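You operate a simulated robot arm through the tools that you are given. There is no shell and no other tool. Be economical: measure what you need, move in short steps, check, and stop when the job is done.

Carry out the task below with a simulated two-armed robot. There is one attempt and no reset: what you move stays moved.

JOB
On the top of the bench marked fittings, fold the blue cloth in half.

Only the result counts: the job must be done as asked and must still hold three seconds after the hand-in. Knocking over, shifting, dropping, spilling or breaking anything else fails it. Flat cloth is picked up by pressing the open fingertips on it (5 to 10 N) and closing them slowly along it; thin cloth reads only 2 to 8 mm in the jaws.

ROBOT AND FRAMES
Two 7-joint arms with two-finger parallel grippers on one trunk, on a base that drives. Base frame: it is fixed to the floor where the robot stands at the start and does not move with it; the origin is under the middle of the robot, x ahead of it, y to its left, z up; the surface under the hand at the start is at about z = 800. Lengths are in mm, angles in degrees, forces in N, time in s.
The left shoulder is at the start at [70, 163, 1070], the right one opposite. With the tool pointing down near the work surface each hand reaches from about 400 to 880 mm from the robot's upright axis, wherever it stands, measured 20 degrees to its own side. Places, roughly: top of the bench marked fittings [500, 100, 800]. Payload 3.43 kg a hand.
Tool frame (each hand has its own): the origin (TCP) lies between the finger pads and is the grasp point; the fingertips stand 34 mm ahead of it; z points along the fingers, y is the line along which they close. Largest opening 128 mm; finger width 24, thickness 12; the body of the gripper, 48 by 130 mm, starts 96 mm behind the TCP.
Orientation is that of the tool frame in the base frame, as a unit quaternion [w, x, y, z]. With the fingers straight down and closing along the base's y, the tool's x points along the base's -x, its y along +y and its z along -z.

CONTROLS
- The arms move only by the tool apply_moves. It takes "left_deltas", "right_deltas" or both (then of equal length, played together; a hand with none holds still); each is text: rows parted by semicolons, each of 7 numbers parted by spaces: the shift along the tool's x, y, z in mm, then the turn, a rotation vector about the tool's x, y, z in degrees, then the finger opening in mm, from 0 to 128. In form: tx ty tz wx wy wz jaw; .... A call has 1 to 20 rows; each row is the pose to reach, as a shift and turn from the pose commanded when the call began, along the tool's axes at that moment. Rows are played at 5 a second. More than 50 mm and 8.6 degrees between two rows, or a gripper value outside its range, and nothing of the call is played. A pose out of reach is approached as far as the arm can. The call stops where the force on the tool passes 40 N (or 10 N more than at its start, if that is more) or the arm is blocked; 0.2 s more then pass. Each finger travels about 153 mm/s and halts on what it meets, pressing with about 40 N; the grip force reading is that of the motor and also rises with nothing between the fingers. The clock runs only during rows and for 0.2 s after the last one: add rows that repeat a pose to give the fingers time. The reply holds the time, the measured pose of the TCP, the force on the tool along the base axes, the opening and the grip force, in the units named above and with some noise, with the torque about the TCP (base axes, N m) and any sound that the robot's microphone picked up, and new pictures: "views" is both (left out), scene, wrist or none (wrist: the cameras of the hands that moved).
- Cameras (640 x 400 px; columns grow to the right, rows downward): "scene" is now at [121.4, 10.6, 1297.3]; the picture's right is [0.24, -0.97, 0.00], its down [-0.67, -0.17, -0.73] and it looks along [0.70, 0.18, -0.69] (base axes); focal length 214 px, centre (320, 200). "left" rides on the left gripper at [76, 11, -160] in its tool frame; the picture's right is [-0.15, 0.99, 0.00], its down [-0.88, -0.13, -0.46] and it looks along [-0.45, -0.07, 0.89] (tool axes); focal length 234 px, centre (320, 200). "right" rides on the right gripper at [76, -11, -160] in its tool frame; the picture's right is [0.15, 0.99, 0.00], its down [-0.88, 0.13, -0.45] and it looks along [-0.45, 0.07, 0.89] (tool axes); focal length 234 px, centre (320, 200).
- raise_lower(by): slides the trunk up (or, below 0, down) by that many mm; the arms and the scene camera ride with it, the base frame stays. It gives what a move gives, with no picture.
- steer(legs): drives the robot by 1 to 6 legs, each [ahead, left, turn to the left] in mm, mm and degrees, along the robot's own axes; the way and the turn of a leg run together, so that a leg with both is an arc; at most 1500 mm and 180 degrees a leg. The arms and the cameras ride along, it lands a little off, and it stops where it bumps. It gives what a move gives, and a new picture of the scene camera.
- aim_head(pan, tilt): turns the head with the scene camera to pan (to the left, within 86 degrees either way) and tilt (down, from -29 to 69), counted from straight ahead of the robot. It gives what a move gives, and a new picture of the scene camera.
- locate(camera, pixels): for up to 12 pixels [column, row] of the newest picture of that camera ("zoom" is the newest enlarged one), the place [x, y, z] in the base frame of the surface seen there, good to about 2 mm, but the place of the scene camera against the robot may be out by one fixed shift of up to 25 mm in any direction. No time passes.
- enlarge(camera, box): a new picture of the part [left, top, right, bottom] of that camera's present view, enlarged. No time passes.
- hand_in(): hands the job in; it is judged then, once.

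Go step by step. Measure first, check grasps and placings, and put right what went wrong. The budget is 80 turns and 260 pictures, counting those below and the enlarged ones. Unless the task says otherwise, let go and move clear before handing in, and close with one line.

The tools are called after "Emit:" as a command line: name --argument value ..., lists and objects as JSON in quotes. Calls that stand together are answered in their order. apply_moves: Moves the arms, as the interface text tells. Its arguments: {"type":"object","properties":{"left_deltas":{"type":"string"},"right_deltas":{"type":"string"},"views":{"type":"string","enum":["both","scene","wrist","none"]}},"required":[]} The other tools are called the same way: raise_lower (by) slides the trunk up or down; steer (legs) drives the base; aim_head (pan, tilt) turns the head that bears the scene camera; locate (camera, pixels) gives the place of the surface under pixels of a picture; enlarge (camera, box) takes an enlarged picture of a part of a camera's view; hand_in () hands the job in.

At the start:

```text
clock: 0.0
left_position: [526.9, 354.2, 937.7]
left_orientation: [0.001, 0.0, 1.0, 0.0]
left_wrist_force: [-0.4, 0.4, 0.0]
left_wrist_torque: [0.0, -0.01, 0.01]
left_gripper_width: 127.9
left_grasp_force: 0.1
right_position: [708.5, -131.2, 1014.0]
right_orientation: [0.0, 0.0, 1.0, 0.0]
right_wrist_force: [0.2, -0.3, 0.3]
right_wrist_torque: [-0.01, 0.01, -0.01]
right_gripper_width: 128.0
right_grasp_force: 0.0
trunk travel left (down, up): [-550.0, 390.0]
robot x, y, heading: [1.6, -1.5, 0.2]
head pan, tilt: [14.2, 43.4]
```

scene: 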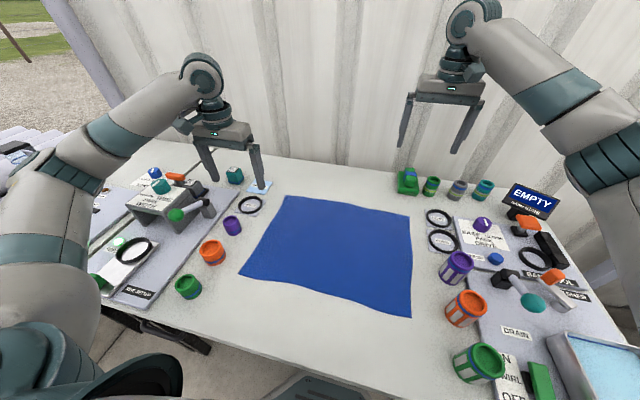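
right: 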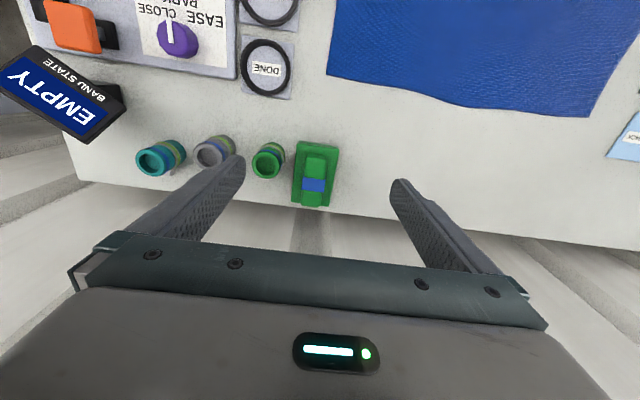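
left: 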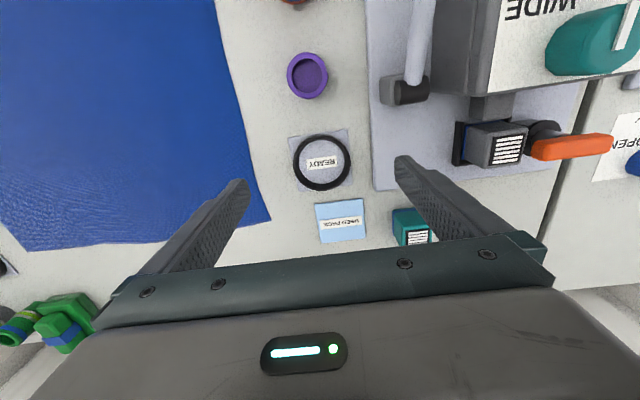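

The blue cloth lies flat with corners near scene pixels (286,196), (411,215), (411,317), (240,275). I'll measure them first.

Emit:
locate --camera "scene" --pixels '[[286, 197], [410, 216], [410, 315], [242, 274], [350, 207], [412, 265], [325, 298], [264, 233], [340, 250], [450, 260], [233, 225], [211, 250]]'

Emit:
locate --camera "left" --pixels '[[268, 216], [217, 5], [26, 249], [322, 162], [307, 75]]'

Emit:
locate --camera "right" --pixels '[[328, 74], [586, 116], [338, 5], [315, 175]]'

Emit:
enlarge --camera "scene" --box '[220, 170, 460, 330]'

```text
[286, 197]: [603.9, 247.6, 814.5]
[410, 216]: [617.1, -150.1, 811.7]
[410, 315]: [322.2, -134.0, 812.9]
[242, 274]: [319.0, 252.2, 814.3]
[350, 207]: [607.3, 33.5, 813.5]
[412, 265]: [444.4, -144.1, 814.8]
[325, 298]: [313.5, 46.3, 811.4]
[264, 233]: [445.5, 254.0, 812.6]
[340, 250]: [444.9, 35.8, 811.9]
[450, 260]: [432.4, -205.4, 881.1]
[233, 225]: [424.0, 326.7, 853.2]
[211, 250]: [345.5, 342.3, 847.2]
```

```text
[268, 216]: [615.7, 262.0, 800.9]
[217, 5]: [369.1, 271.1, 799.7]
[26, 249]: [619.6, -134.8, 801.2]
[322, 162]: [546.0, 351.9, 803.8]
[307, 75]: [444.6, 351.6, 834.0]
```

```text
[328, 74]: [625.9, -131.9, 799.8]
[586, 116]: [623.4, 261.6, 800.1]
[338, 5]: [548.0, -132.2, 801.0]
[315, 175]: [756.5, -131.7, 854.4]
```

```text
2.50 times, centred on (340, 250) of scene
```

zoom: 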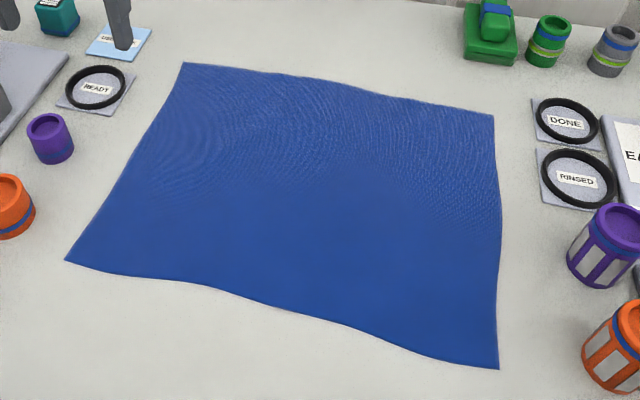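

The wrist cameras give the true corners: far-left (614,262), far-right (626,-133), near-right about (332,-118) and near-left about (329,267), with the top at z≈800. The scene camera is out by about (+10,+14,-13). I'll fold the near edge onto the far edge with both hands; the near-right corner is too close, so I'll bring the hands over the cloth and back up a little.

Emit:
apply_moves --left_deltas "0 0 -40 0 0 0 128; 0 -40 -60 0 0 0 128; 0 -80 -60 0 0 0 128; 0 -118 -60 0 0 0 128" --right_deltas "40 0 0 0 0 0 128; 80 20 0 0 0 0 128; 120 40 0 0 0 0 128; 160 45 0 0 0 0 128" --views "none"

Emit:
steer --legs '[[-130, 0, 0]]'

```text
clock: 1.0
left_position: [524.5, 234.9, 1001.0]
left_orientation: [-0.001, 0.0, 1.0, 0.001]
left_wrist_force: [0.0, -0.1, 0.4]
left_wrist_torque: [0.0, 0.01, -0.04]
left_gripper_width: 127.9
left_grasp_force: 0.1
right_position: [547.0, -87.7, 1012.9]
right_orientation: [0.0, 0.0, 1.0, 0.001]
right_wrist_force: [0.6, -0.8, 0.2]
right_wrist_torque: [0.03, -0.01, 0.01]
right_gripper_width: 128.1
right_grasp_force: 0.1
trunk travel left (down, up): [-550.0, 390.0]
robot x, y, heading: [1.5, -1.8, 0.1]
head pan, tilt: [14.2, 43.4]
```

```text
clock: 2.3
left_position: [395.4, 237.2, 999.7]
left_orientation: [0.0, -0.001, 1.0, 0.0]
left_wrist_force: [0.8, -0.2, -0.3]
left_wrist_torque: [-0.01, -0.01, 0.0]
left_gripper_width: 128.2
left_grasp_force: 0.0
right_position: [419.4, -85.5, 1013.8]
right_orientation: [0.0, 0.0, 1.0, 0.0]
right_wrist_force: [-0.3, 0.1, 0.4]
right_wrist_torque: [0.01, -0.04, -0.02]
right_gripper_width: 127.9
right_grasp_force: 0.0
trunk travel left (down, up): [-550.0, 390.0]
robot x, y, heading: [-131.0, -1.8, 0.3]
head pan, tilt: [14.2, 43.4]
```

scene: 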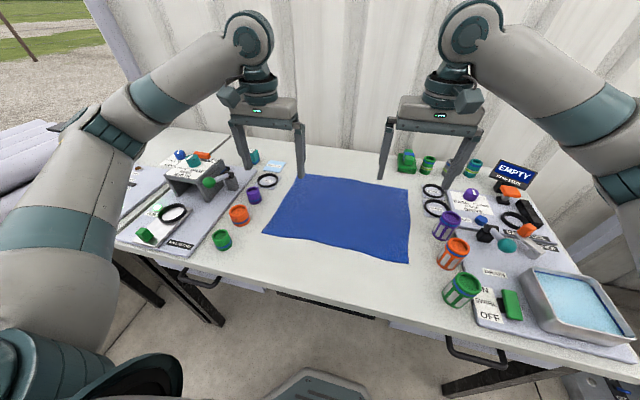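

The cloth is undisturbed and the hands are clear of it. I'll move each hand above its near corner with the jaws narrowed, then look through the wrist cameras.

Emit:
apply_moves --left_deltas "25 0 40 0 0 0 100; 54 0 80 0 0 0 60; 54 0 100 0 0 0 36; 54 0 100 0 0 0 36" --right_deltas "35 0 40 0 0 0 100; 75 0 80 0 0 0 60; 75 0 114 0 0 0 36; 75 0 114 0 0 0 36" --views "wrist"

```text
refused: row 1 steps farther than a row can; nothing moved
```

That call was refused because a step was too long; I'll use smaller ones.

Emit:
apply_moves --left_deltas "20 0 30 0 0 0 100; 40 0 60 0 0 0 60; 54 0 85 0 0 0 36; 54 0 100 0 0 0 36; 54 0 100 0 0 0 36" --right_deltas "25 0 30 0 0 0 100; 50 0 60 0 0 0 60; 75 0 90 0 0 0 36; 75 0 114 0 0 0 36; 75 0 114 0 0 0 36" --views "wrist"

```text
clock: 3.5
left_position: [342.0, 237.5, 901.6]
left_orientation: [0.001, -0.001, 1.0, 0.0]
left_wrist_force: [-0.8, 0.7, -0.5]
left_wrist_torque: [0.0, -0.02, 0.02]
left_gripper_width: 35.9
left_grasp_force: 0.1
right_position: [343.6, -86.9, 899.5]
right_orientation: [0.0, 0.0, 1.0, 0.001]
right_wrist_force: [-0.2, -0.4, -0.6]
right_wrist_torque: [-0.03, -0.02, 0.0]
right_gripper_width: 36.1
right_grasp_force: 0.1
trunk travel left (down, up): [-550.0, 390.0]
robot x, y, heading: [-131.3, -0.8, 0.3]
head pan, tilt: [14.2, 43.4]
```

right: 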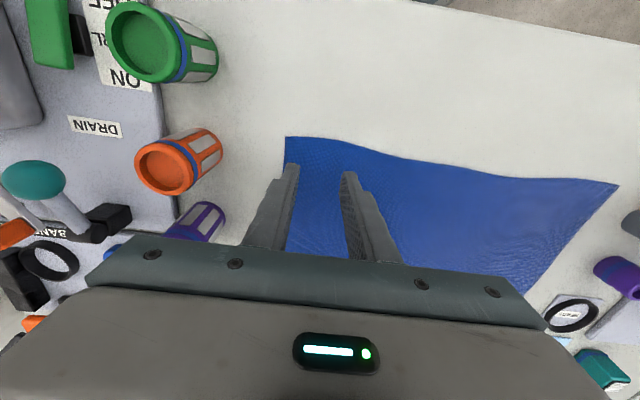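
left: 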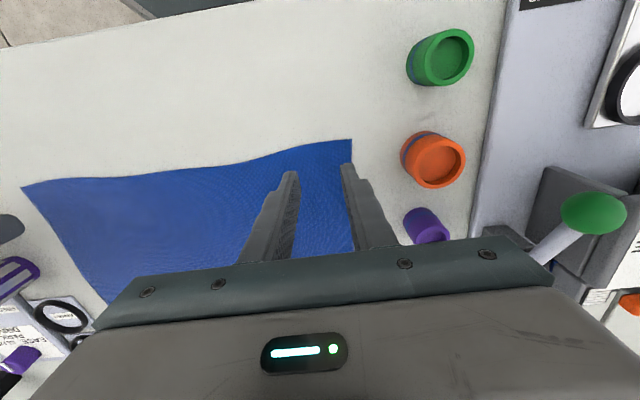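

Both near corners are visible: right camera (286,137), left camera (351,140). I'll measure these and the edges near the fingers.

Emit:
locate --camera "right" --pixels '[[288, 140], [320, 143], [345, 151], [380, 158], [450, 170], [615, 187], [288, 170]]'

Emit:
locate --camera "left" --pixels '[[349, 142], [320, 147], [290, 154], [260, 160], [190, 175], [26, 189], [351, 165]]'

```text
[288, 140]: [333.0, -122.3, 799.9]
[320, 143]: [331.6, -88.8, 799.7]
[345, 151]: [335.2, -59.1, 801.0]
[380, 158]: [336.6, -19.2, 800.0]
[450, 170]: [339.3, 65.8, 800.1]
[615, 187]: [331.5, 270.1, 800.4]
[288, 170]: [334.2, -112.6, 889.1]
```

```text
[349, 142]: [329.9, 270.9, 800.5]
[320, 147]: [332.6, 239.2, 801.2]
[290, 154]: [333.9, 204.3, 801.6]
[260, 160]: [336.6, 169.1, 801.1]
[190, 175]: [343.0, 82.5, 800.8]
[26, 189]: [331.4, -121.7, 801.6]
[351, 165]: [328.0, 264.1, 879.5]
```

The fingers are already placed about 12 mm inside the near edge and about 34 mm inside each corner. I'll lower to just above the cloth (contact expected at TCP z≈835).

Emit:
apply_moves --left_deltas "0 0 30 0 0 0 36; 0 0 55 0 0 0 36; 0 0 62 0 0 0 36; 0 0 64 0 0 0 36; 0 0 66 0 0 0 36; 0 0 66 0 0 0 36" --right_deltas "0 0 30 0 0 0 36; 0 0 55 0 0 0 36; 0 0 60 0 0 0 36; 0 0 62 0 0 0 36; 0 0 64 0 0 0 36; 0 0 64 0 0 0 36" --views "none"

```text
clock: 4.9
left_position: [341.8, 237.6, 835.6]
left_orientation: [0.001, -0.002, 1.0, 0.0]
left_wrist_force: [-1.0, 4.2, 21.6]
left_wrist_torque: [0.19, 0.0, 0.01]
left_gripper_width: 35.9
left_grasp_force: 0.2
right_position: [343.2, -86.3, 835.5]
right_orientation: [0.0, -0.001, 1.0, 0.001]
right_wrist_force: [0.3, 0.4, -0.1]
right_wrist_torque: [-0.02, -0.02, -0.01]
right_gripper_width: 36.1
right_grasp_force: 0.1
trunk travel left (down, up): [-550.0, 390.0]
robot x, y, heading: [-125.2, 2.7, -0.1]
head pan, tilt: [14.2, 43.4]
```

The left hand is pressing at about 22 N, which is too much, and the right is not touching yet. I'll adjust each by about a millimetre.

Emit:
apply_moves --left_deltas "0 0 -0.8 0 0 0 36; 0 0 -0.8 0 0 0 36" --right_deltas "0 0 0.5 0 0 0 36; 0 0 1.0 0 0 0 36" --views "none"

```text
clock: 5.5
left_position: [341.1, 237.9, 835.5]
left_orientation: [0.0, -0.001, 1.0, 0.0]
left_wrist_force: [3.2, 3.0, 16.8]
left_wrist_torque: [0.14, -0.11, -0.05]
left_gripper_width: 36.1
left_grasp_force: 0.3
right_position: [343.7, -86.0, 835.8]
right_orientation: [0.001, 0.0, 1.0, 0.0]
right_wrist_force: [-0.9, 0.7, 9.3]
right_wrist_torque: [-0.04, 0.05, 0.01]
right_gripper_width: 35.8
right_grasp_force: 0.0
trunk travel left (down, up): [-550.0, 390.0]
robot x, y, heading: [-127.1, -0.6, 0.3]
head pan, tilt: [14.2, 43.4]
```

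Right is at 9 N, which is good; left is still at 17 N. I'll ease the left a little more, then close both slowly.

Emit:
apply_moves --left_deltas "0 0 -1 0 0 0 36; 0 0 -1.2 0 0 0 36" --views "none"

```text
clock: 6.1
left_position: [340.5, 237.1, 836.5]
left_orientation: [-0.001, -0.001, 1.0, 0.001]
left_wrist_force: [2.5, 1.2, 8.5]
left_wrist_torque: [0.07, -0.1, -0.03]
left_gripper_width: 36.0
left_grasp_force: 0.1
right_position: [343.0, -85.5, 835.5]
right_orientation: [0.001, 0.0, 1.0, 0.001]
right_wrist_force: [-1.8, -1.2, 18.0]
right_wrist_torque: [-0.03, 0.1, 0.02]
right_gripper_width: 35.8
right_grasp_force: 0.0
trunk travel left (down, up): [-550.0, 390.0]
robot x, y, heading: [-126.0, 0.8, -0.1]
head pan, tilt: [14.2, 43.4]
```

Left is at 8.5 N, but the right has crept up to 18 N. I'll ease the right slightly and close both jaws slowly.

Emit:
apply_moves --left_deltas "0 0 0 0 0 0 36; 0 0 0 0 0 0 32; 0 0 0 0 0 0 28; 0 0 0 0 0 0 24; 0 0 0 0 0 0 20; 0 0 0 0 0 0 16; 0 0 0 0 0 0 12; 0 0 0 0 0 0 8; 0 0 0 0 0 0 4; 0 0 0 0 0 0 0; 0 0 0 0 0 0 0; 0 0 0 0 0 0 0" --right_deltas "0 0 -1 0 0 0 36; 0 0 -1 0 0 0 32; 0 0 -1 0 0 0 28; 0 0 -1 0 0 0 24; 0 0 -1 0 0 0 20; 0 0 -1 0 0 0 16; 0 0 -1 0 0 0 12; 0 0 -1 0 0 0 8; 0 0 -1 0 0 0 4; 0 0 -1 0 0 0 0; 0 0 -1 0 0 0 0; 0 0 -1 0 0 0 0" --views "both"

```text
clock: 8.7
left_position: [341.8, 237.2, 835.2]
left_orientation: [0.002, 0.0, 1.0, 0.001]
left_wrist_force: [-0.7, -0.7, 7.1]
left_wrist_torque: [0.0, -0.01, 0.01]
left_gripper_width: 0.0
left_grasp_force: 32.7
right_position: [343.8, -85.8, 835.8]
right_orientation: [0.0, 0.0, 1.0, 0.0]
right_wrist_force: [-1.0, -0.4, 11.8]
right_wrist_torque: [-0.07, -0.01, 0.0]
right_gripper_width: 1.8
right_grasp_force: 36.4
trunk travel left (down, up): [-550.0, 390.0]
robot x, y, heading: [-130.1, -0.5, 0.2]
head pan, tilt: [14.2, 43.4]
```

scene: 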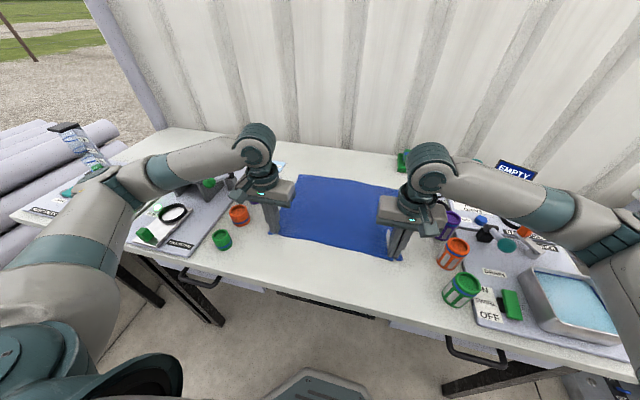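
right: 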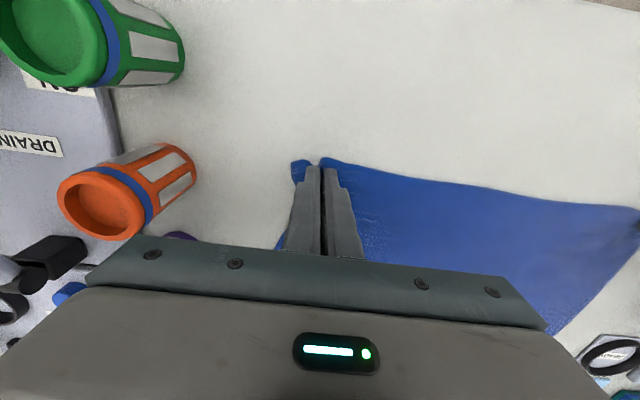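
left: 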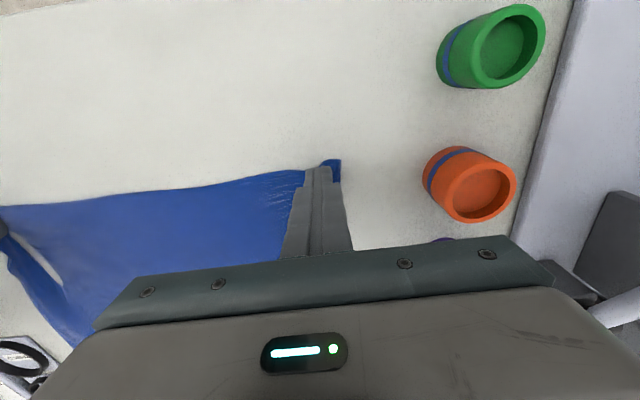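

The right jaw reads 1.8 mm, probably cloth, but the left closed to 0.0 and missed. I'll raise the left, reopen it, and look closely at both.

Emit:
apply_moves --left_deltas "0 0 -15 0 0 0 0; 0 0 -30 0 0 0 0; 0 0 -30 0 0 0 30; 0 0 -30 0 0 0 36" --views "wrist"

Emit:
enlarge --camera "right" --box '[260, 130, 400, 218]'

Emit:
enlarge --camera "left" --box '[240, 120, 400, 220]'

```text
clock: 9.7
left_position: [343.1, 236.5, 866.4]
left_orientation: [0.0, 0.0, 1.0, 0.0]
left_wrist_force: [-0.3, 0.2, 0.2]
left_wrist_torque: [-0.02, -0.01, 0.01]
left_gripper_width: 36.1
left_grasp_force: 0.0
right_position: [344.0, -86.3, 834.9]
right_orientation: [0.0, 0.001, 1.0, 0.0]
right_wrist_force: [-1.2, -2.4, 14.0]
right_wrist_torque: [-0.07, 0.03, 0.02]
right_gripper_width: 1.9
right_grasp_force: 36.7
trunk travel left (down, up): [-550.0, 390.0]
robot x, y, heading: [-127.3, -1.1, 0.1]
head pan, tilt: [14.2, 43.4]
```

left: 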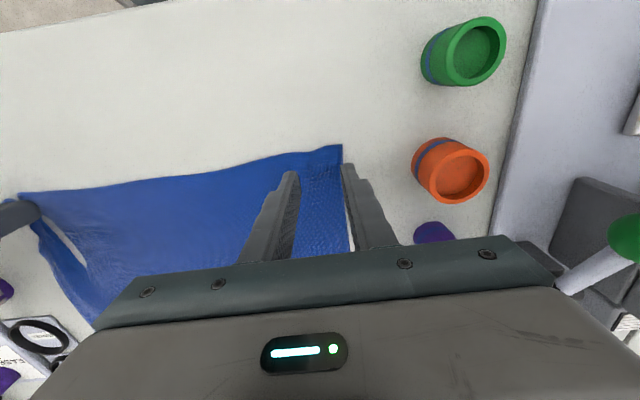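

```text
4.55 times, centred on (330, 174) of right
```

zoom: 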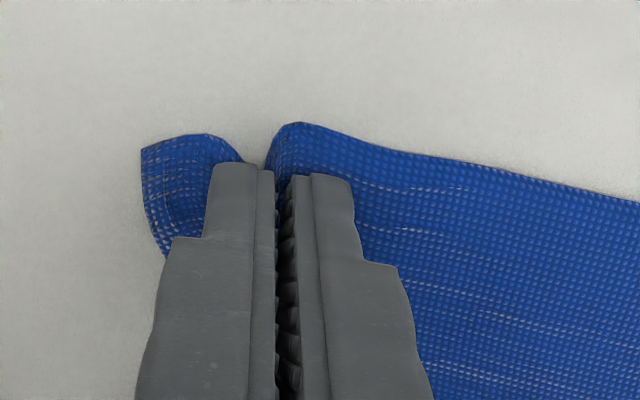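

```text
4.00 times, centred on (320, 170) of left
```

zoom: 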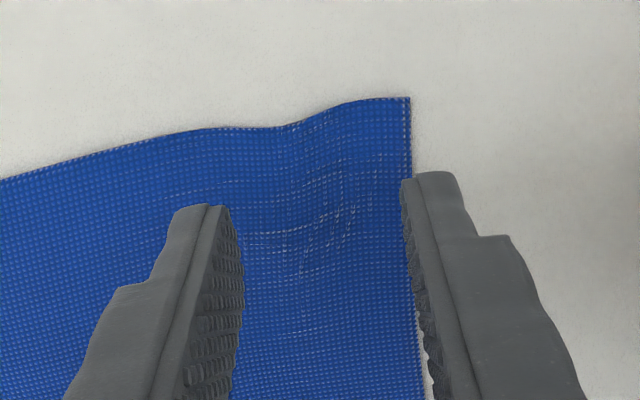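

The right hand holds a clear pinch. At the left, the corner is at (342,145) with a small hump; I'll measure it again.

Emit:
locate --camera "left" --pixels '[[340, 147], [325, 149], [310, 154], [290, 160], [316, 165], [345, 195]]'

```text
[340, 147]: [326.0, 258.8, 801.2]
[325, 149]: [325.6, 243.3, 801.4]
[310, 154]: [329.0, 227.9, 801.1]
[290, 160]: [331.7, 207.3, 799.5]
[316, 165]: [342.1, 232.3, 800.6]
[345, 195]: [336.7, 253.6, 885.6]
```

The corner now sits at y≈259, so I'll re-centre the left hand at about (339, 227), press a bit harder and close more slowly.

Emit:
apply_moves --left_deltas "3 -9 10 0 0 0 36; 3 -9 24 0 0 0 36; 3 -9 29.5 0 0 0 36; 3 -9 30.5 0 0 0 36; 3 -9 30.5 0 0 0 36" --views "none"

```text
clock: 10.9
left_position: [338.7, 227.2, 835.2]
left_orientation: [0.002, -0.001, 1.0, 0.0]
left_wrist_force: [-1.6, 0.6, 6.5]
left_wrist_torque: [0.03, 0.03, -0.02]
left_gripper_width: 36.0
left_grasp_force: 0.2
right_position: [342.9, -85.7, 835.2]
right_orientation: [0.0, 0.0, 1.0, 0.0]
right_wrist_force: [1.0, -1.1, 11.7]
right_wrist_torque: [-0.08, -0.04, -0.01]
right_gripper_width: 1.7
right_grasp_force: 36.8
trunk travel left (down, up): [-550.0, 390.0]
robot x, y, heading: [-130.7, -1.7, -0.1]
head pan, tilt: [14.2, 43.4]
```

Emit:
apply_moves --left_deltas "0 0 0.4 0 0 0 34; 0 0 0.4 0 0 0 32; 0 0 0.4 0 0 0 30; 0 0 0.4 0 0 0 28; 0 0 0.4 0 0 0 26; 0 0 0.4 0 0 0 24; 0 0 0.4 0 0 0 22; 0 0 0.4 0 0 0 20; 0 0 0.4 0 0 0 18; 0 0 0.4 0 0 0 16; 0 0 0.4 0 0 0 14; 0 0 0.4 0 0 0 12; 0 0 0.4 0 0 0 10; 0 0 0.4 0 0 0 8; 0 0 0.4 0 0 0 6; 0 0 0.4 0 0 0 4; 0 0 0.4 0 0 0 2; 0 0 0.4 0 0 0 0; 0 0 0.4 0 0 0 0" --views "wrist"

Emit:
enlarge --camera "left" --box '[240, 120, 400, 220]'

```text
clock: 14.9
left_position: [339.2, 227.3, 835.6]
left_orientation: [0.002, 0.001, 1.0, 0.0]
left_wrist_force: [0.4, -23.3, 9.8]
left_wrist_torque: [-0.78, -0.01, -0.18]
left_gripper_width: 2.4
left_grasp_force: 37.2
right_position: [343.5, -85.8, 835.7]
right_orientation: [-0.001, -0.001, 1.0, 0.001]
right_wrist_force: [0.0, 21.8, 7.4]
right_wrist_torque: [0.77, -0.02, 0.13]
right_gripper_width: 2.0
right_grasp_force: 36.9
trunk travel left (down, up): [-550.0, 390.0]
robot x, y, heading: [-130.1, -2.4, 0.2]
head pan, tilt: [14.2, 43.4]
```

left: 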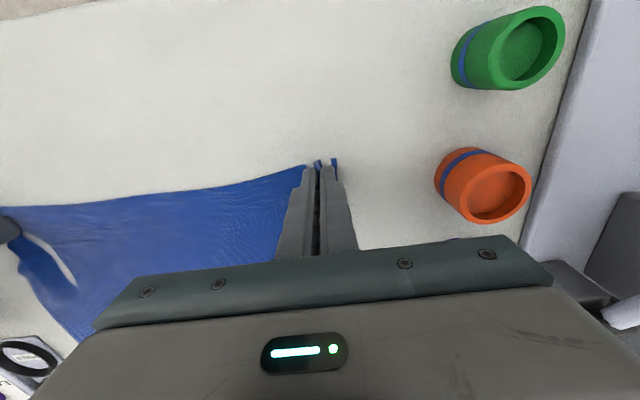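

```text
4.00 times, centred on (320, 170) of left
```

zoom: 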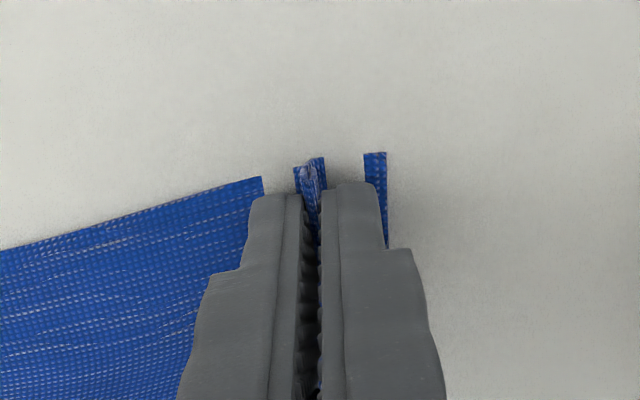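

Both jaws now hold cloth (2.4 and 2.0 mm), and the cloth between the hands is taut (about 22 N sideways). I'll lift slightly with the left hand eased inwards to check the grips.

Emit:
apply_moves --left_deltas "0 -4 -2 0 0 0 0; 0 -4 -10 0 0 0 0; 0 -4 -20 0 0 0 0; 0 -4 -20 0 0 0 0" --right_deltas "0 0 -2 0 0 0 0; 0 0 -10 0 0 0 0; 0 0 -20 0 0 0 0; 0 0 -20 0 0 0 0" --views "both"

```text
clock: 15.9
left_position: [339.5, 224.1, 853.8]
left_orientation: [0.001, -0.002, 1.0, 0.001]
left_wrist_force: [-0.9, -17.4, 0.2]
left_wrist_torque: [-0.64, -0.01, -0.18]
left_gripper_width: 2.5
left_grasp_force: 36.9
right_position: [344.2, -87.0, 854.1]
right_orientation: [-0.001, -0.001, 1.0, 0.0]
right_wrist_force: [0.7, 17.8, 0.3]
right_wrist_torque: [0.6, 0.0, 0.13]
right_gripper_width: 2.0
right_grasp_force: 36.9
trunk travel left (down, up): [-550.0, 390.0]
robot x, y, heading: [-127.1, -0.9, -0.0]
head pan, tilt: [14.2, 43.4]
```

scene: 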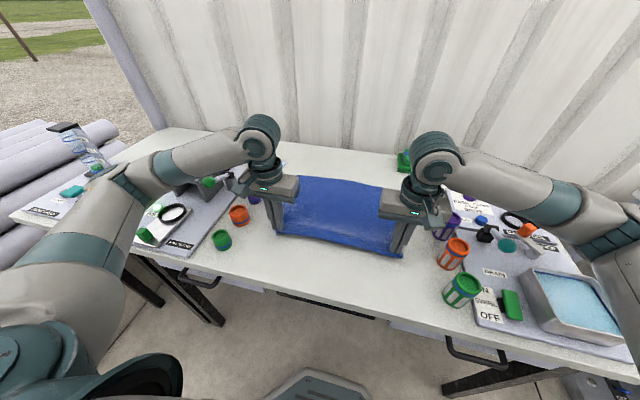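
right: 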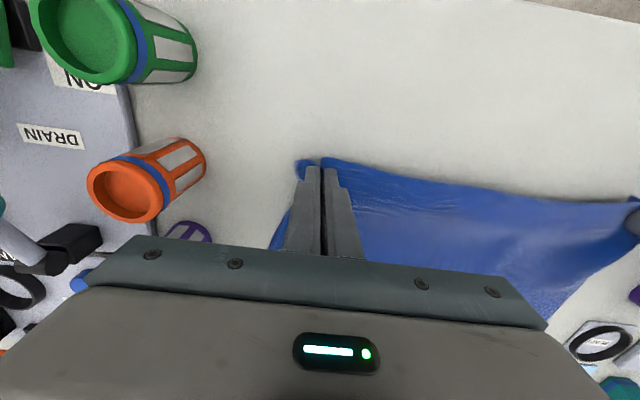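
left: 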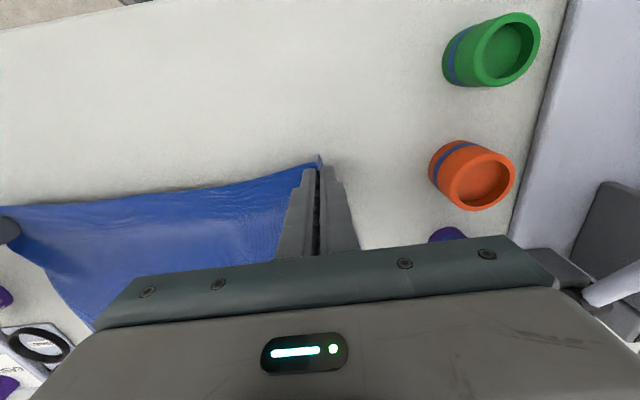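

Both corners lift with the cloth edge between the hands, still a bit tight (17 N). Now I'll carry it forward over the fold along an arc, easing the hands together and tilting the fingers forward 45°, to lay the edge on the far edge.

Emit:
apply_moves --left_deltas "-5.1 -4 -21.8 0 -5 0 0; -13.5 -6 -40.5 0 -7.5 0 0; -25.3 -8 -57.5 0 -10 0 0; -40.3 -10 -72.2 0 -12.5 0 0; -58 -11 -84.1 0 -15 0 0; -77.6 -11 -92.9 0 -17.5 0 0; -98.7 -11 -98.4 0 -20 0 0; -120.5 -11 -100.4 0 -22.5 0 0; -142.3 -12 -98.9 0 -25 0 0; -163.5 -12 -93.9 0 -27.5 0 0; -183.3 -12 -85.3 0 -30 0 0; -201 -12 -73.9 0 -32.5 0 0; -216.3 -13 -59.7 0 -35 0 0; -228.4 -13 -43.2 0 -37.5 0 0; -237 -13 -24.7 0 -40 0 0; -242 -13 -5.3 0 -42.5 0 0; -242 -13 -5.3 0 -42.5 0 0" --right_deltas "-5.2 0 -21.8 0 -5 0 0; -13.8 0 -40.5 0 -7.5 0 0; -25.9 0 -57.5 0 -10 0 0; -41.2 0 -72.2 0 -12.5 0 0; -59.2 0 -84.1 0 -15 0 0; -79.3 0 -92.9 0 -17.5 0 0; -100.8 -1 -98.4 0 -20 0 0; -123 -1 -100.4 0 -22.5 0 0; -145.2 -1 -98.9 0 -25 0 0; -166.8 -1 -93.9 0 -27.5 0 0; -187 -2 -85.3 0 -30 0 0; -205.1 -2 -73.9 0 -32.5 0 0; -220.7 -2 -59.7 0 -35 0 0; -233.1 -3 -43.2 0 -37.5 0 0; -241.9 -3 -24.7 0 -40 0 0; -246.9 -3 -5.3 0 -42.5 0 0; -246.9 -3 -5.3 0 -42.5 0 0" --views "both"

```text
clock: 19.5
left_position: [577.8, 214.6, 863.6]
left_orientation: [0.365, -0.001, 0.931, -0.002]
left_wrist_force: [-0.2, -1.3, -0.3]
left_wrist_torque: [0.02, 0.02, -0.04]
left_gripper_width: 2.5
left_grasp_force: 37.6
right_position: [586.2, -85.8, 871.1]
right_orientation: [0.368, -0.001, 0.93, -0.001]
right_wrist_force: [0.0, 1.4, -0.1]
right_wrist_torque: [0.05, -0.02, 0.03]
right_gripper_width: 1.7
right_grasp_force: 36.3
trunk travel left (down, up): [-550.0, 390.0]
robot x, y, heading: [-128.8, -0.4, -0.0]
head pan, tilt: [14.2, 43.4]
```

scene: 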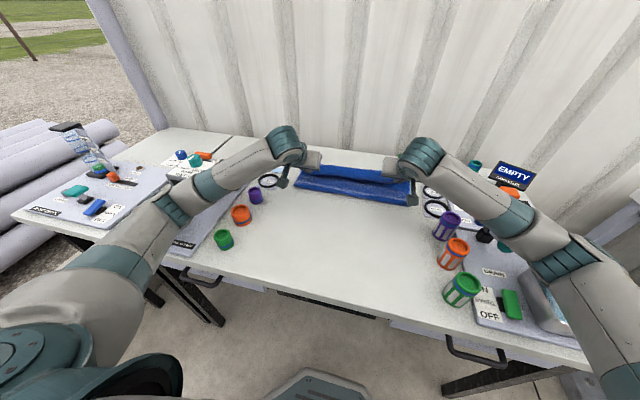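
right: 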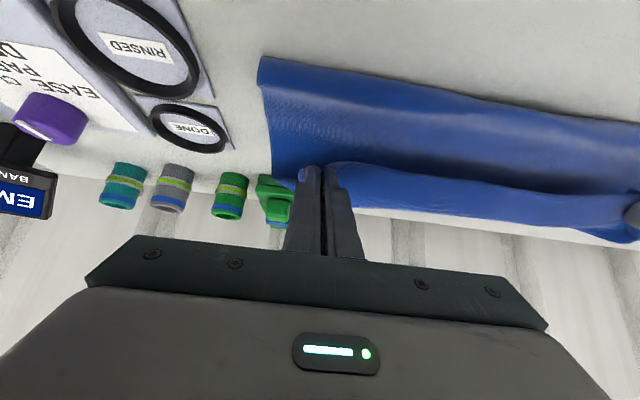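
left: 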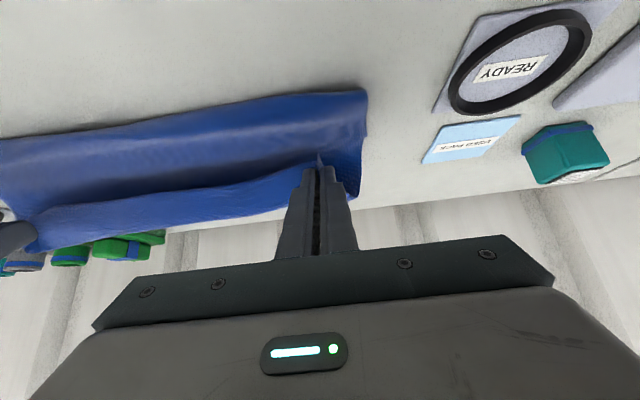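

The fold is forming, with the held edge hanging just above the far edge. I'll measure the fold line, the far edge and the corners to be sure the lower layer hasn't slid.

Emit:
locate --camera "left" --pixels '[[364, 95], [357, 198], [352, 185], [200, 113], [300, 210], [250, 213], [490, 145], [364, 130]]'

Emit:
locate --camera "right" --pixels '[[262, 62], [276, 178], [272, 170], [430, 90], [268, 120], [380, 206], [275, 200]]'

Emit:
enlarge --camera "left" --box '[240, 80, 400, 240]'

Emit:
enlarge --camera "right" --box '[240, 80, 400, 240]'

```text
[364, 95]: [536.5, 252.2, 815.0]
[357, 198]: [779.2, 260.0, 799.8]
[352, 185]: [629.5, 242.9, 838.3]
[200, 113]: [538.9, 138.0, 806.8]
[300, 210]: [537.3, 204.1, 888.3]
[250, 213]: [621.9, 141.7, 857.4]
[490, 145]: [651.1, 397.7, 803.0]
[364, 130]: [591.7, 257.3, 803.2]
```

```text
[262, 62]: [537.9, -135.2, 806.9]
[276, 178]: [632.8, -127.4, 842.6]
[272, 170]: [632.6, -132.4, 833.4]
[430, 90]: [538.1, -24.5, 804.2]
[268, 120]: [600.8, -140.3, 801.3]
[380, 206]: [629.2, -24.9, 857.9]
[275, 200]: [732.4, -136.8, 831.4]
```

```text
2.50 times, centred on (320, 160) of left
```

zoom: 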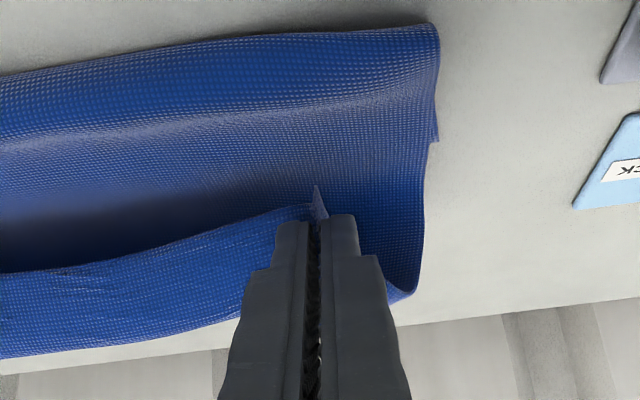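

```text
2.50 times, centred on (320, 160) of right
```

zoom: 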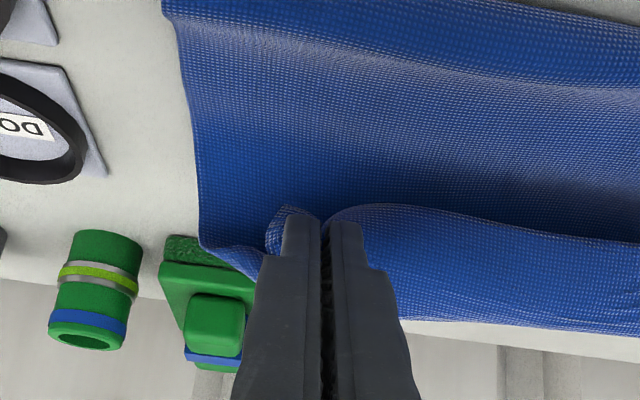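

The visible fold line is at x≈537, nearer the far edge than the expected 472, so I need a clearer view before lowering further.

Emit:
enlarge --camera "scene" --box '[270, 130, 450, 230]'

Emit:
locate --camera "scene" --pixels '[[297, 185], [350, 193], [405, 203], [350, 172], [350, 166], [350, 180], [330, 165], [410, 195], [410, 187]]'

```text
3.56 times, centred on (360, 180) of scene
```

zoom: 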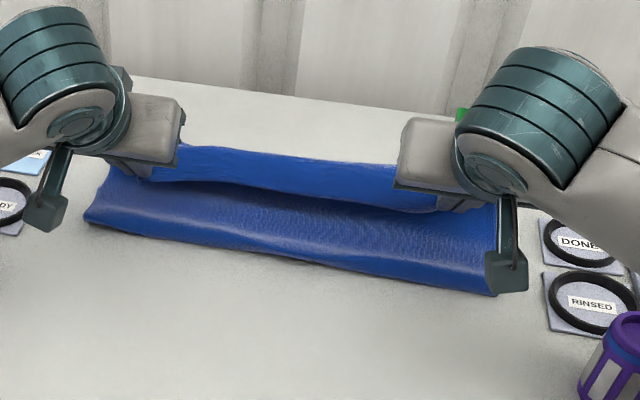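

```text
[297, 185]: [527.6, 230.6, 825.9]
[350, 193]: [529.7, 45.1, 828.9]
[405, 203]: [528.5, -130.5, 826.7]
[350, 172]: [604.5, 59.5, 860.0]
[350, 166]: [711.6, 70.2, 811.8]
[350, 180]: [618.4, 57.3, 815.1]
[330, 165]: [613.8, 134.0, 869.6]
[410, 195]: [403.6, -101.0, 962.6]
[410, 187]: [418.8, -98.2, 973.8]
```

The cloth leaves the grip pointing forward and makes a loop, which has taken up about 60 mm and pulled the fold line too far over. I'll carry the edge back along the same arc and lay it flat, then re-grip with the jaws closing across the edge (along x) so the cloth hangs straight from the fingertips.

Emit:
apply_moves --left_deltas "-9.6 0 -14.9 0 3 0 0; -13.9 0 -32.6 0 6 0 0; -12.6 0 -52.1 0 9 0 0; -6 0 -72.6 0 12 0 0; 6.2 0 -93.1 0 15 0 0; 22.6 1 -112.3 0 18 0 0; 42.7 2 -129.4 0 21 0 0; 65.6 3 -143.6 0 24 0 0; 90.1 4 -154.1 0 27.5 0 0; 115.1 5 -160.6 0 30.5 0 0; 138.9 6 -162.4 0 33.5 0 0; 160.4 7 -159.5 0 36.5 0 0; 179.2 8 -152.3 0 39.5 0 0; 193.7 9 -141 0 42.7 0 0; 193.7 9 -141 0 42.7 0 0" --right_deltas "-9.6 0 -14.8 0 3 0 0; -13.5 0 -32.4 0 6 0 0; -11.7 0 -51.8 0 9 0 0; -4.5 0 -72.2 0 12 0 0; 8.2 0 -92.4 0 15 0 0; 25.6 0 -111.4 0 18 0 0; 46.6 0 -128.2 0 21 0 0; 70.3 0 -142.2 0 24 0 0; 95.7 0 -152.5 0 27.5 0 0; 121.1 0 -158.6 0 30.5 0 0; 145.7 0 -160.1 0 33.5 0 0; 167.8 0 -157.2 0 36.5 0 0; 186.8 0 -150 0 39.5 0 0; 201.4 0 -138.5 0 42.9 0 0; 201.4 0 -138.5 0 42.9 0 0" --views "both"

```text
clock: 22.5
left_position: [344.4, 218.3, 836.8]
left_orientation: [0.002, -0.001, 1.0, -0.002]
left_wrist_force: [-1.4, -5.7, 5.1]
left_wrist_torque: [-0.23, 0.0, -0.07]
left_gripper_width: 2.3
left_grasp_force: 37.2
right_position: [350.9, -88.1, 837.1]
right_orientation: [0.008, 0.0, 1.0, 0.004]
right_wrist_force: [-3.2, 6.5, 16.4]
right_wrist_torque: [0.2, -0.05, 0.04]
right_gripper_width: 1.8
right_grasp_force: 36.8
trunk travel left (down, up): [-550.0, 390.0]
robot x, y, heading: [-129.3, -1.3, 0.3]
head pan, tilt: [14.2, 43.4]
stopped in row 15 (right hand): the force on the tool passed its limit at 55 N (the readings are from after the stop); the commanded pose is now the measured one
```

scene: 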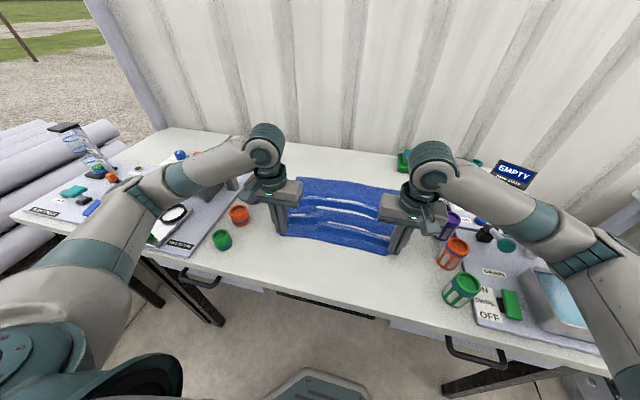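
right: 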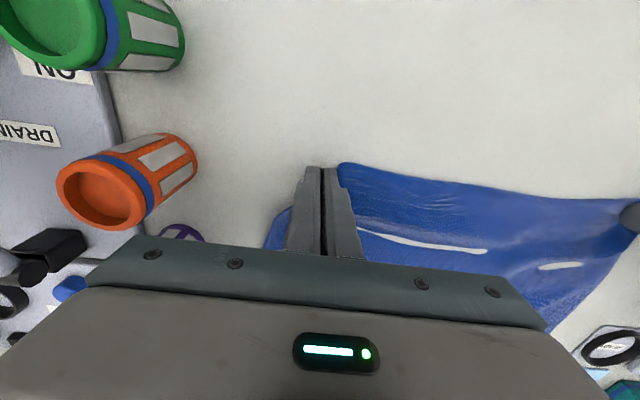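
left: 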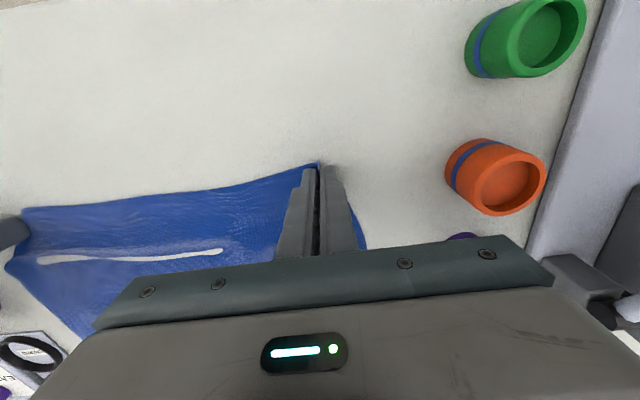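

The edge is back near its start with some slack and ripples in the cloth. I'll lift slightly and pull toward the robot to flatten it.

Emit:
apply_moves --left_deltas "0 2 -4 0 0 0 0; 5 4 -4 0 0 0 0; 8 4 -4 0 0 0 0; 11 4 -3 0 0 0 0; 13 4 -2 0 0 0 0; 13 4 -2 0 0 0 0" --right_deltas "0 0 -4 0 0 0 0; 5 0 -4 0 0 0 0; 10 0 -4 0 0 0 0; 14 0 -3 0 0 0 0; 18 0 -2 0 0 0 0; 18 0 -2 0 0 0 0" --views "wrist"

Emit:
enlarge --camera "scene" --box '[260, 160, 440, 270]'

```text
clock: 23.9
left_position: [332.4, 222.5, 837.5]
left_orientation: [0.001, -0.001, 1.0, -0.001]
left_wrist_force: [0.2, -16.0, 3.2]
left_wrist_torque: [-0.63, -0.04, -0.16]
left_gripper_width: 2.6
left_grasp_force: 37.2
right_position: [333.8, -88.3, 836.7]
right_orientation: [0.006, 0.002, 1.0, 0.003]
right_wrist_force: [2.4, 15.6, 7.5]
right_wrist_torque: [0.56, -0.17, 0.13]
right_gripper_width: 1.6
right_grasp_force: 36.4
trunk travel left (down, up): [-550.0, 390.0]
robot x, y, heading: [-125.4, -2.1, 0.1]
head pan, tilt: [14.2, 43.4]
```

right: 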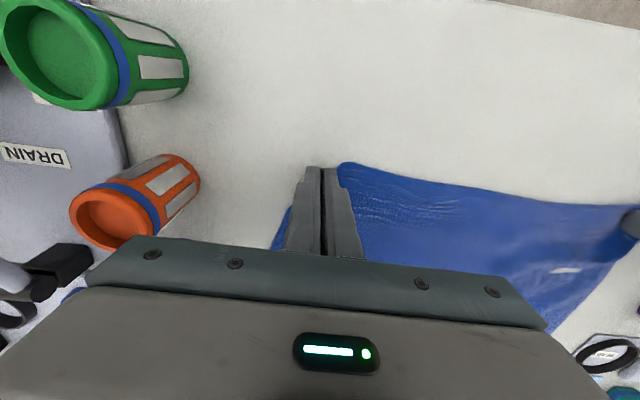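
left: 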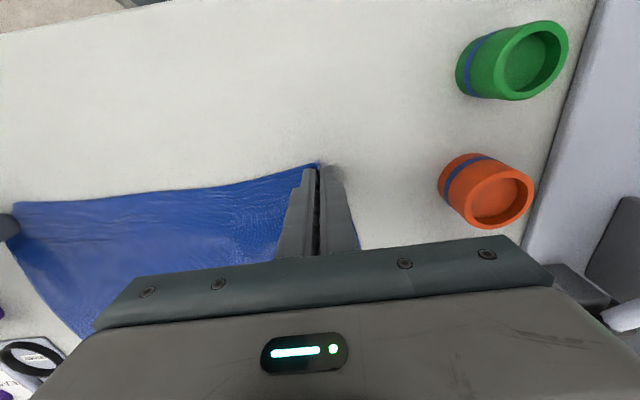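

```text
3.56 times, centred on (350, 215) of scene
```

zoom: 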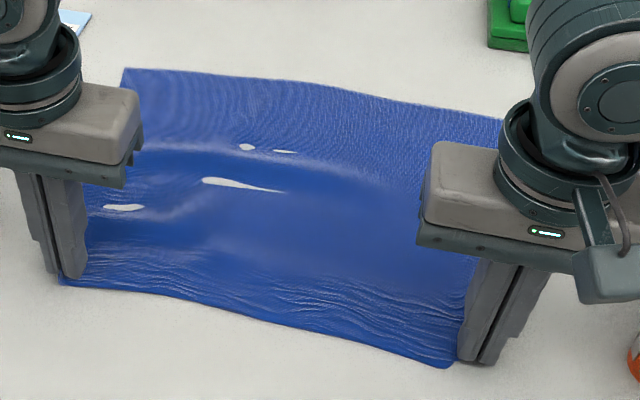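

The cloth is nearly flat again. I'll open the jaws slowly (which also spreads the gathers), then rise and look.

Emit:
apply_moves --left_deltas "0 0 0 0 0 0 6; 0 0 0 0 0 0 12; 0 0 0 0 0 0 18; 0 0 0 0 0 0 24; 0 0 0 0 0 0 30; 0 0 0 0 0 0 36; 0 0 -5 0 0 0 40; 0 0 -30 0 0 0 40; 0 0 -70 0 0 0 40; 40 0 -100 0 0 0 40; 60 0 -110 0 0 0 40" --right_deltas "0 0 0 0 0 0 6; 0 0 0 0 0 0 12; 0 0 0 0 0 0 18; 0 0 0 0 0 0 24; 0 0 0 0 0 0 30; 0 0 0 0 0 0 36; 0 0 -5 0 0 0 40; 0 0 -30 0 0 0 40; 0 0 -70 0 0 0 40; 40 0 -100 0 0 0 40; 60 0 -110 0 0 0 40" --views "both"

Emit:
enlarge --camera "scene" --box '[250, 160, 450, 285]'

```text
clock: 26.3
left_position: [270.4, 222.4, 947.4]
left_orientation: [0.001, -0.001, 1.0, 0.0]
left_wrist_force: [0.5, 0.2, -0.2]
left_wrist_torque: [0.02, 0.03, 0.01]
left_gripper_width: 39.9
left_grasp_force: 0.0
right_position: [271.2, -88.2, 945.0]
right_orientation: [0.005, 0.001, 1.0, 0.002]
right_wrist_force: [0.2, 1.1, 0.3]
right_wrist_torque: [-0.01, -0.05, 0.01]
right_gripper_width: 39.9
right_grasp_force: 0.0
trunk travel left (down, up): [-550.0, 390.0]
robot x, y, heading: [-127.4, 0.8, 0.1]
head pan, tilt: [14.2, 43.4]
```

scene: 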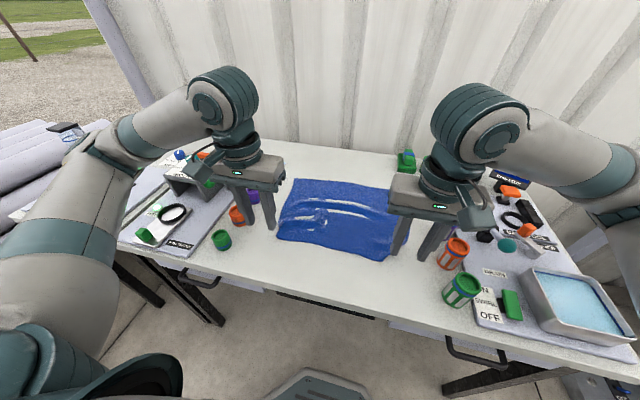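
right: 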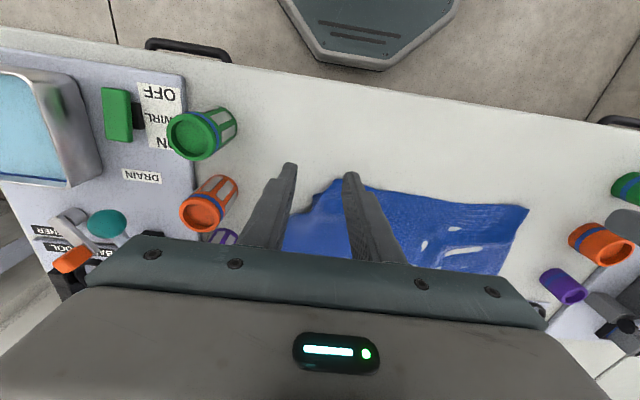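
left: 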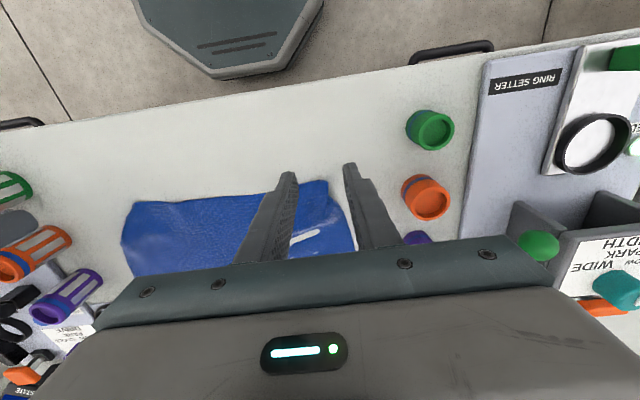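

```text
3.20 times, centred on (350, 222) of scene
```

zoom: 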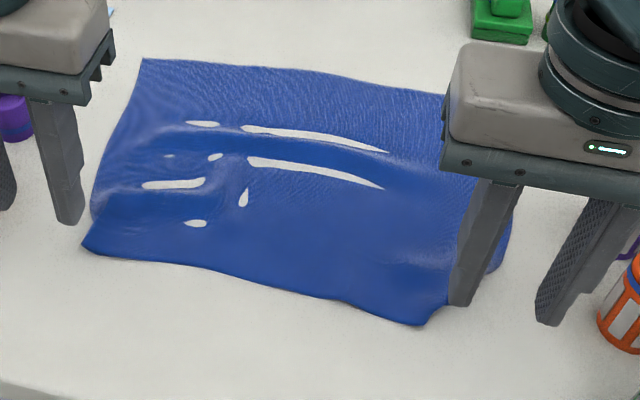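

The left corner looks fair, but the near-right corner seems turned under (right camera, between (285,230) and (333,180)). I'll shift the right hand to see it unobstructed.

Emit:
apply_moves --right_deltas "0 40 -20 0 0 0 40; 0 80 -40 0 0 0 40; 0 110 -40 0 0 0 40" --left_deltas "0 -30 0 0 0 0 40; 0 -60 -10 0 0 0 40; 0 -60 -20 0 0 0 40" --views "wrist"

Emit:
enlarge --camera "right" --box '[160, 130, 480, 330]'

Emit:
enlarge --camera "left" --box '[160, 130, 480, 330]'

Emit:
enlarge --camera "scene" --box '[250, 160, 450, 285]'

```text
clock: 27.1
left_position: [271.1, 164.2, 966.6]
left_orientation: [0.002, -0.001, 1.0, 0.0]
left_wrist_force: [-0.2, -0.3, 0.0]
left_wrist_torque: [-0.02, 0.01, 0.01]
left_gripper_width: 39.8
left_grasp_force: 0.1
right_position: [271.4, 22.5, 984.6]
right_orientation: [0.007, 0.0, 1.0, 0.002]
right_wrist_force: [0.1, 0.0, -0.4]
right_wrist_torque: [-0.03, -0.03, 0.0]
right_gripper_width: 39.9
right_grasp_force: 0.0
trunk travel left (down, up): [-550.0, 390.0]
robot x, y, heading: [-125.6, -0.9, -0.0]
head pan, tilt: [14.2, 43.4]
```

right: 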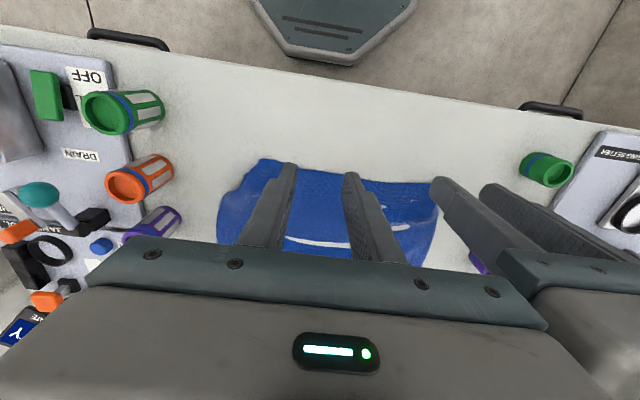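
left: 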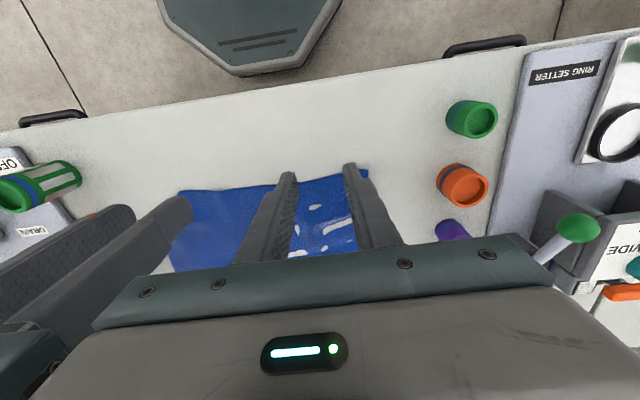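

```text
2.00 times, centred on (320, 230) of right
```

zoom: 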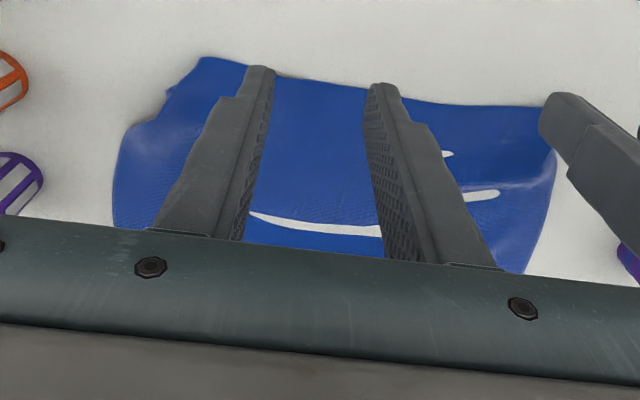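

```text
2.00 times, centred on (320, 230) of left
```

zoom: 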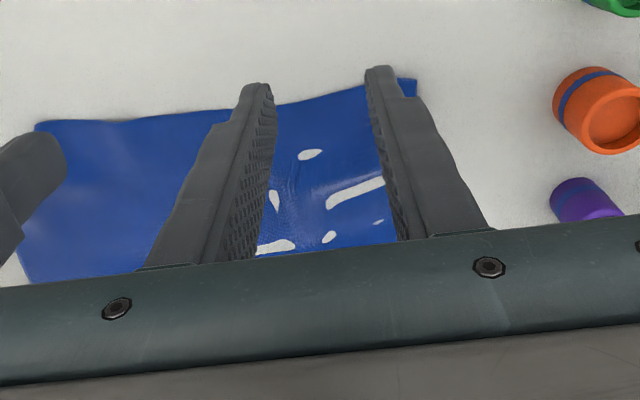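

```text
3.20 times, centred on (350, 222) of scene
```

zoom: 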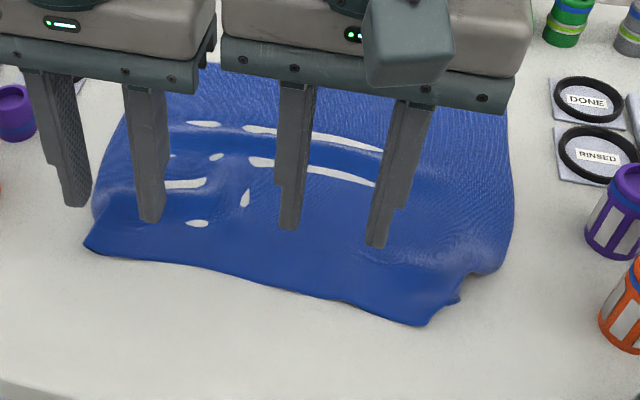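

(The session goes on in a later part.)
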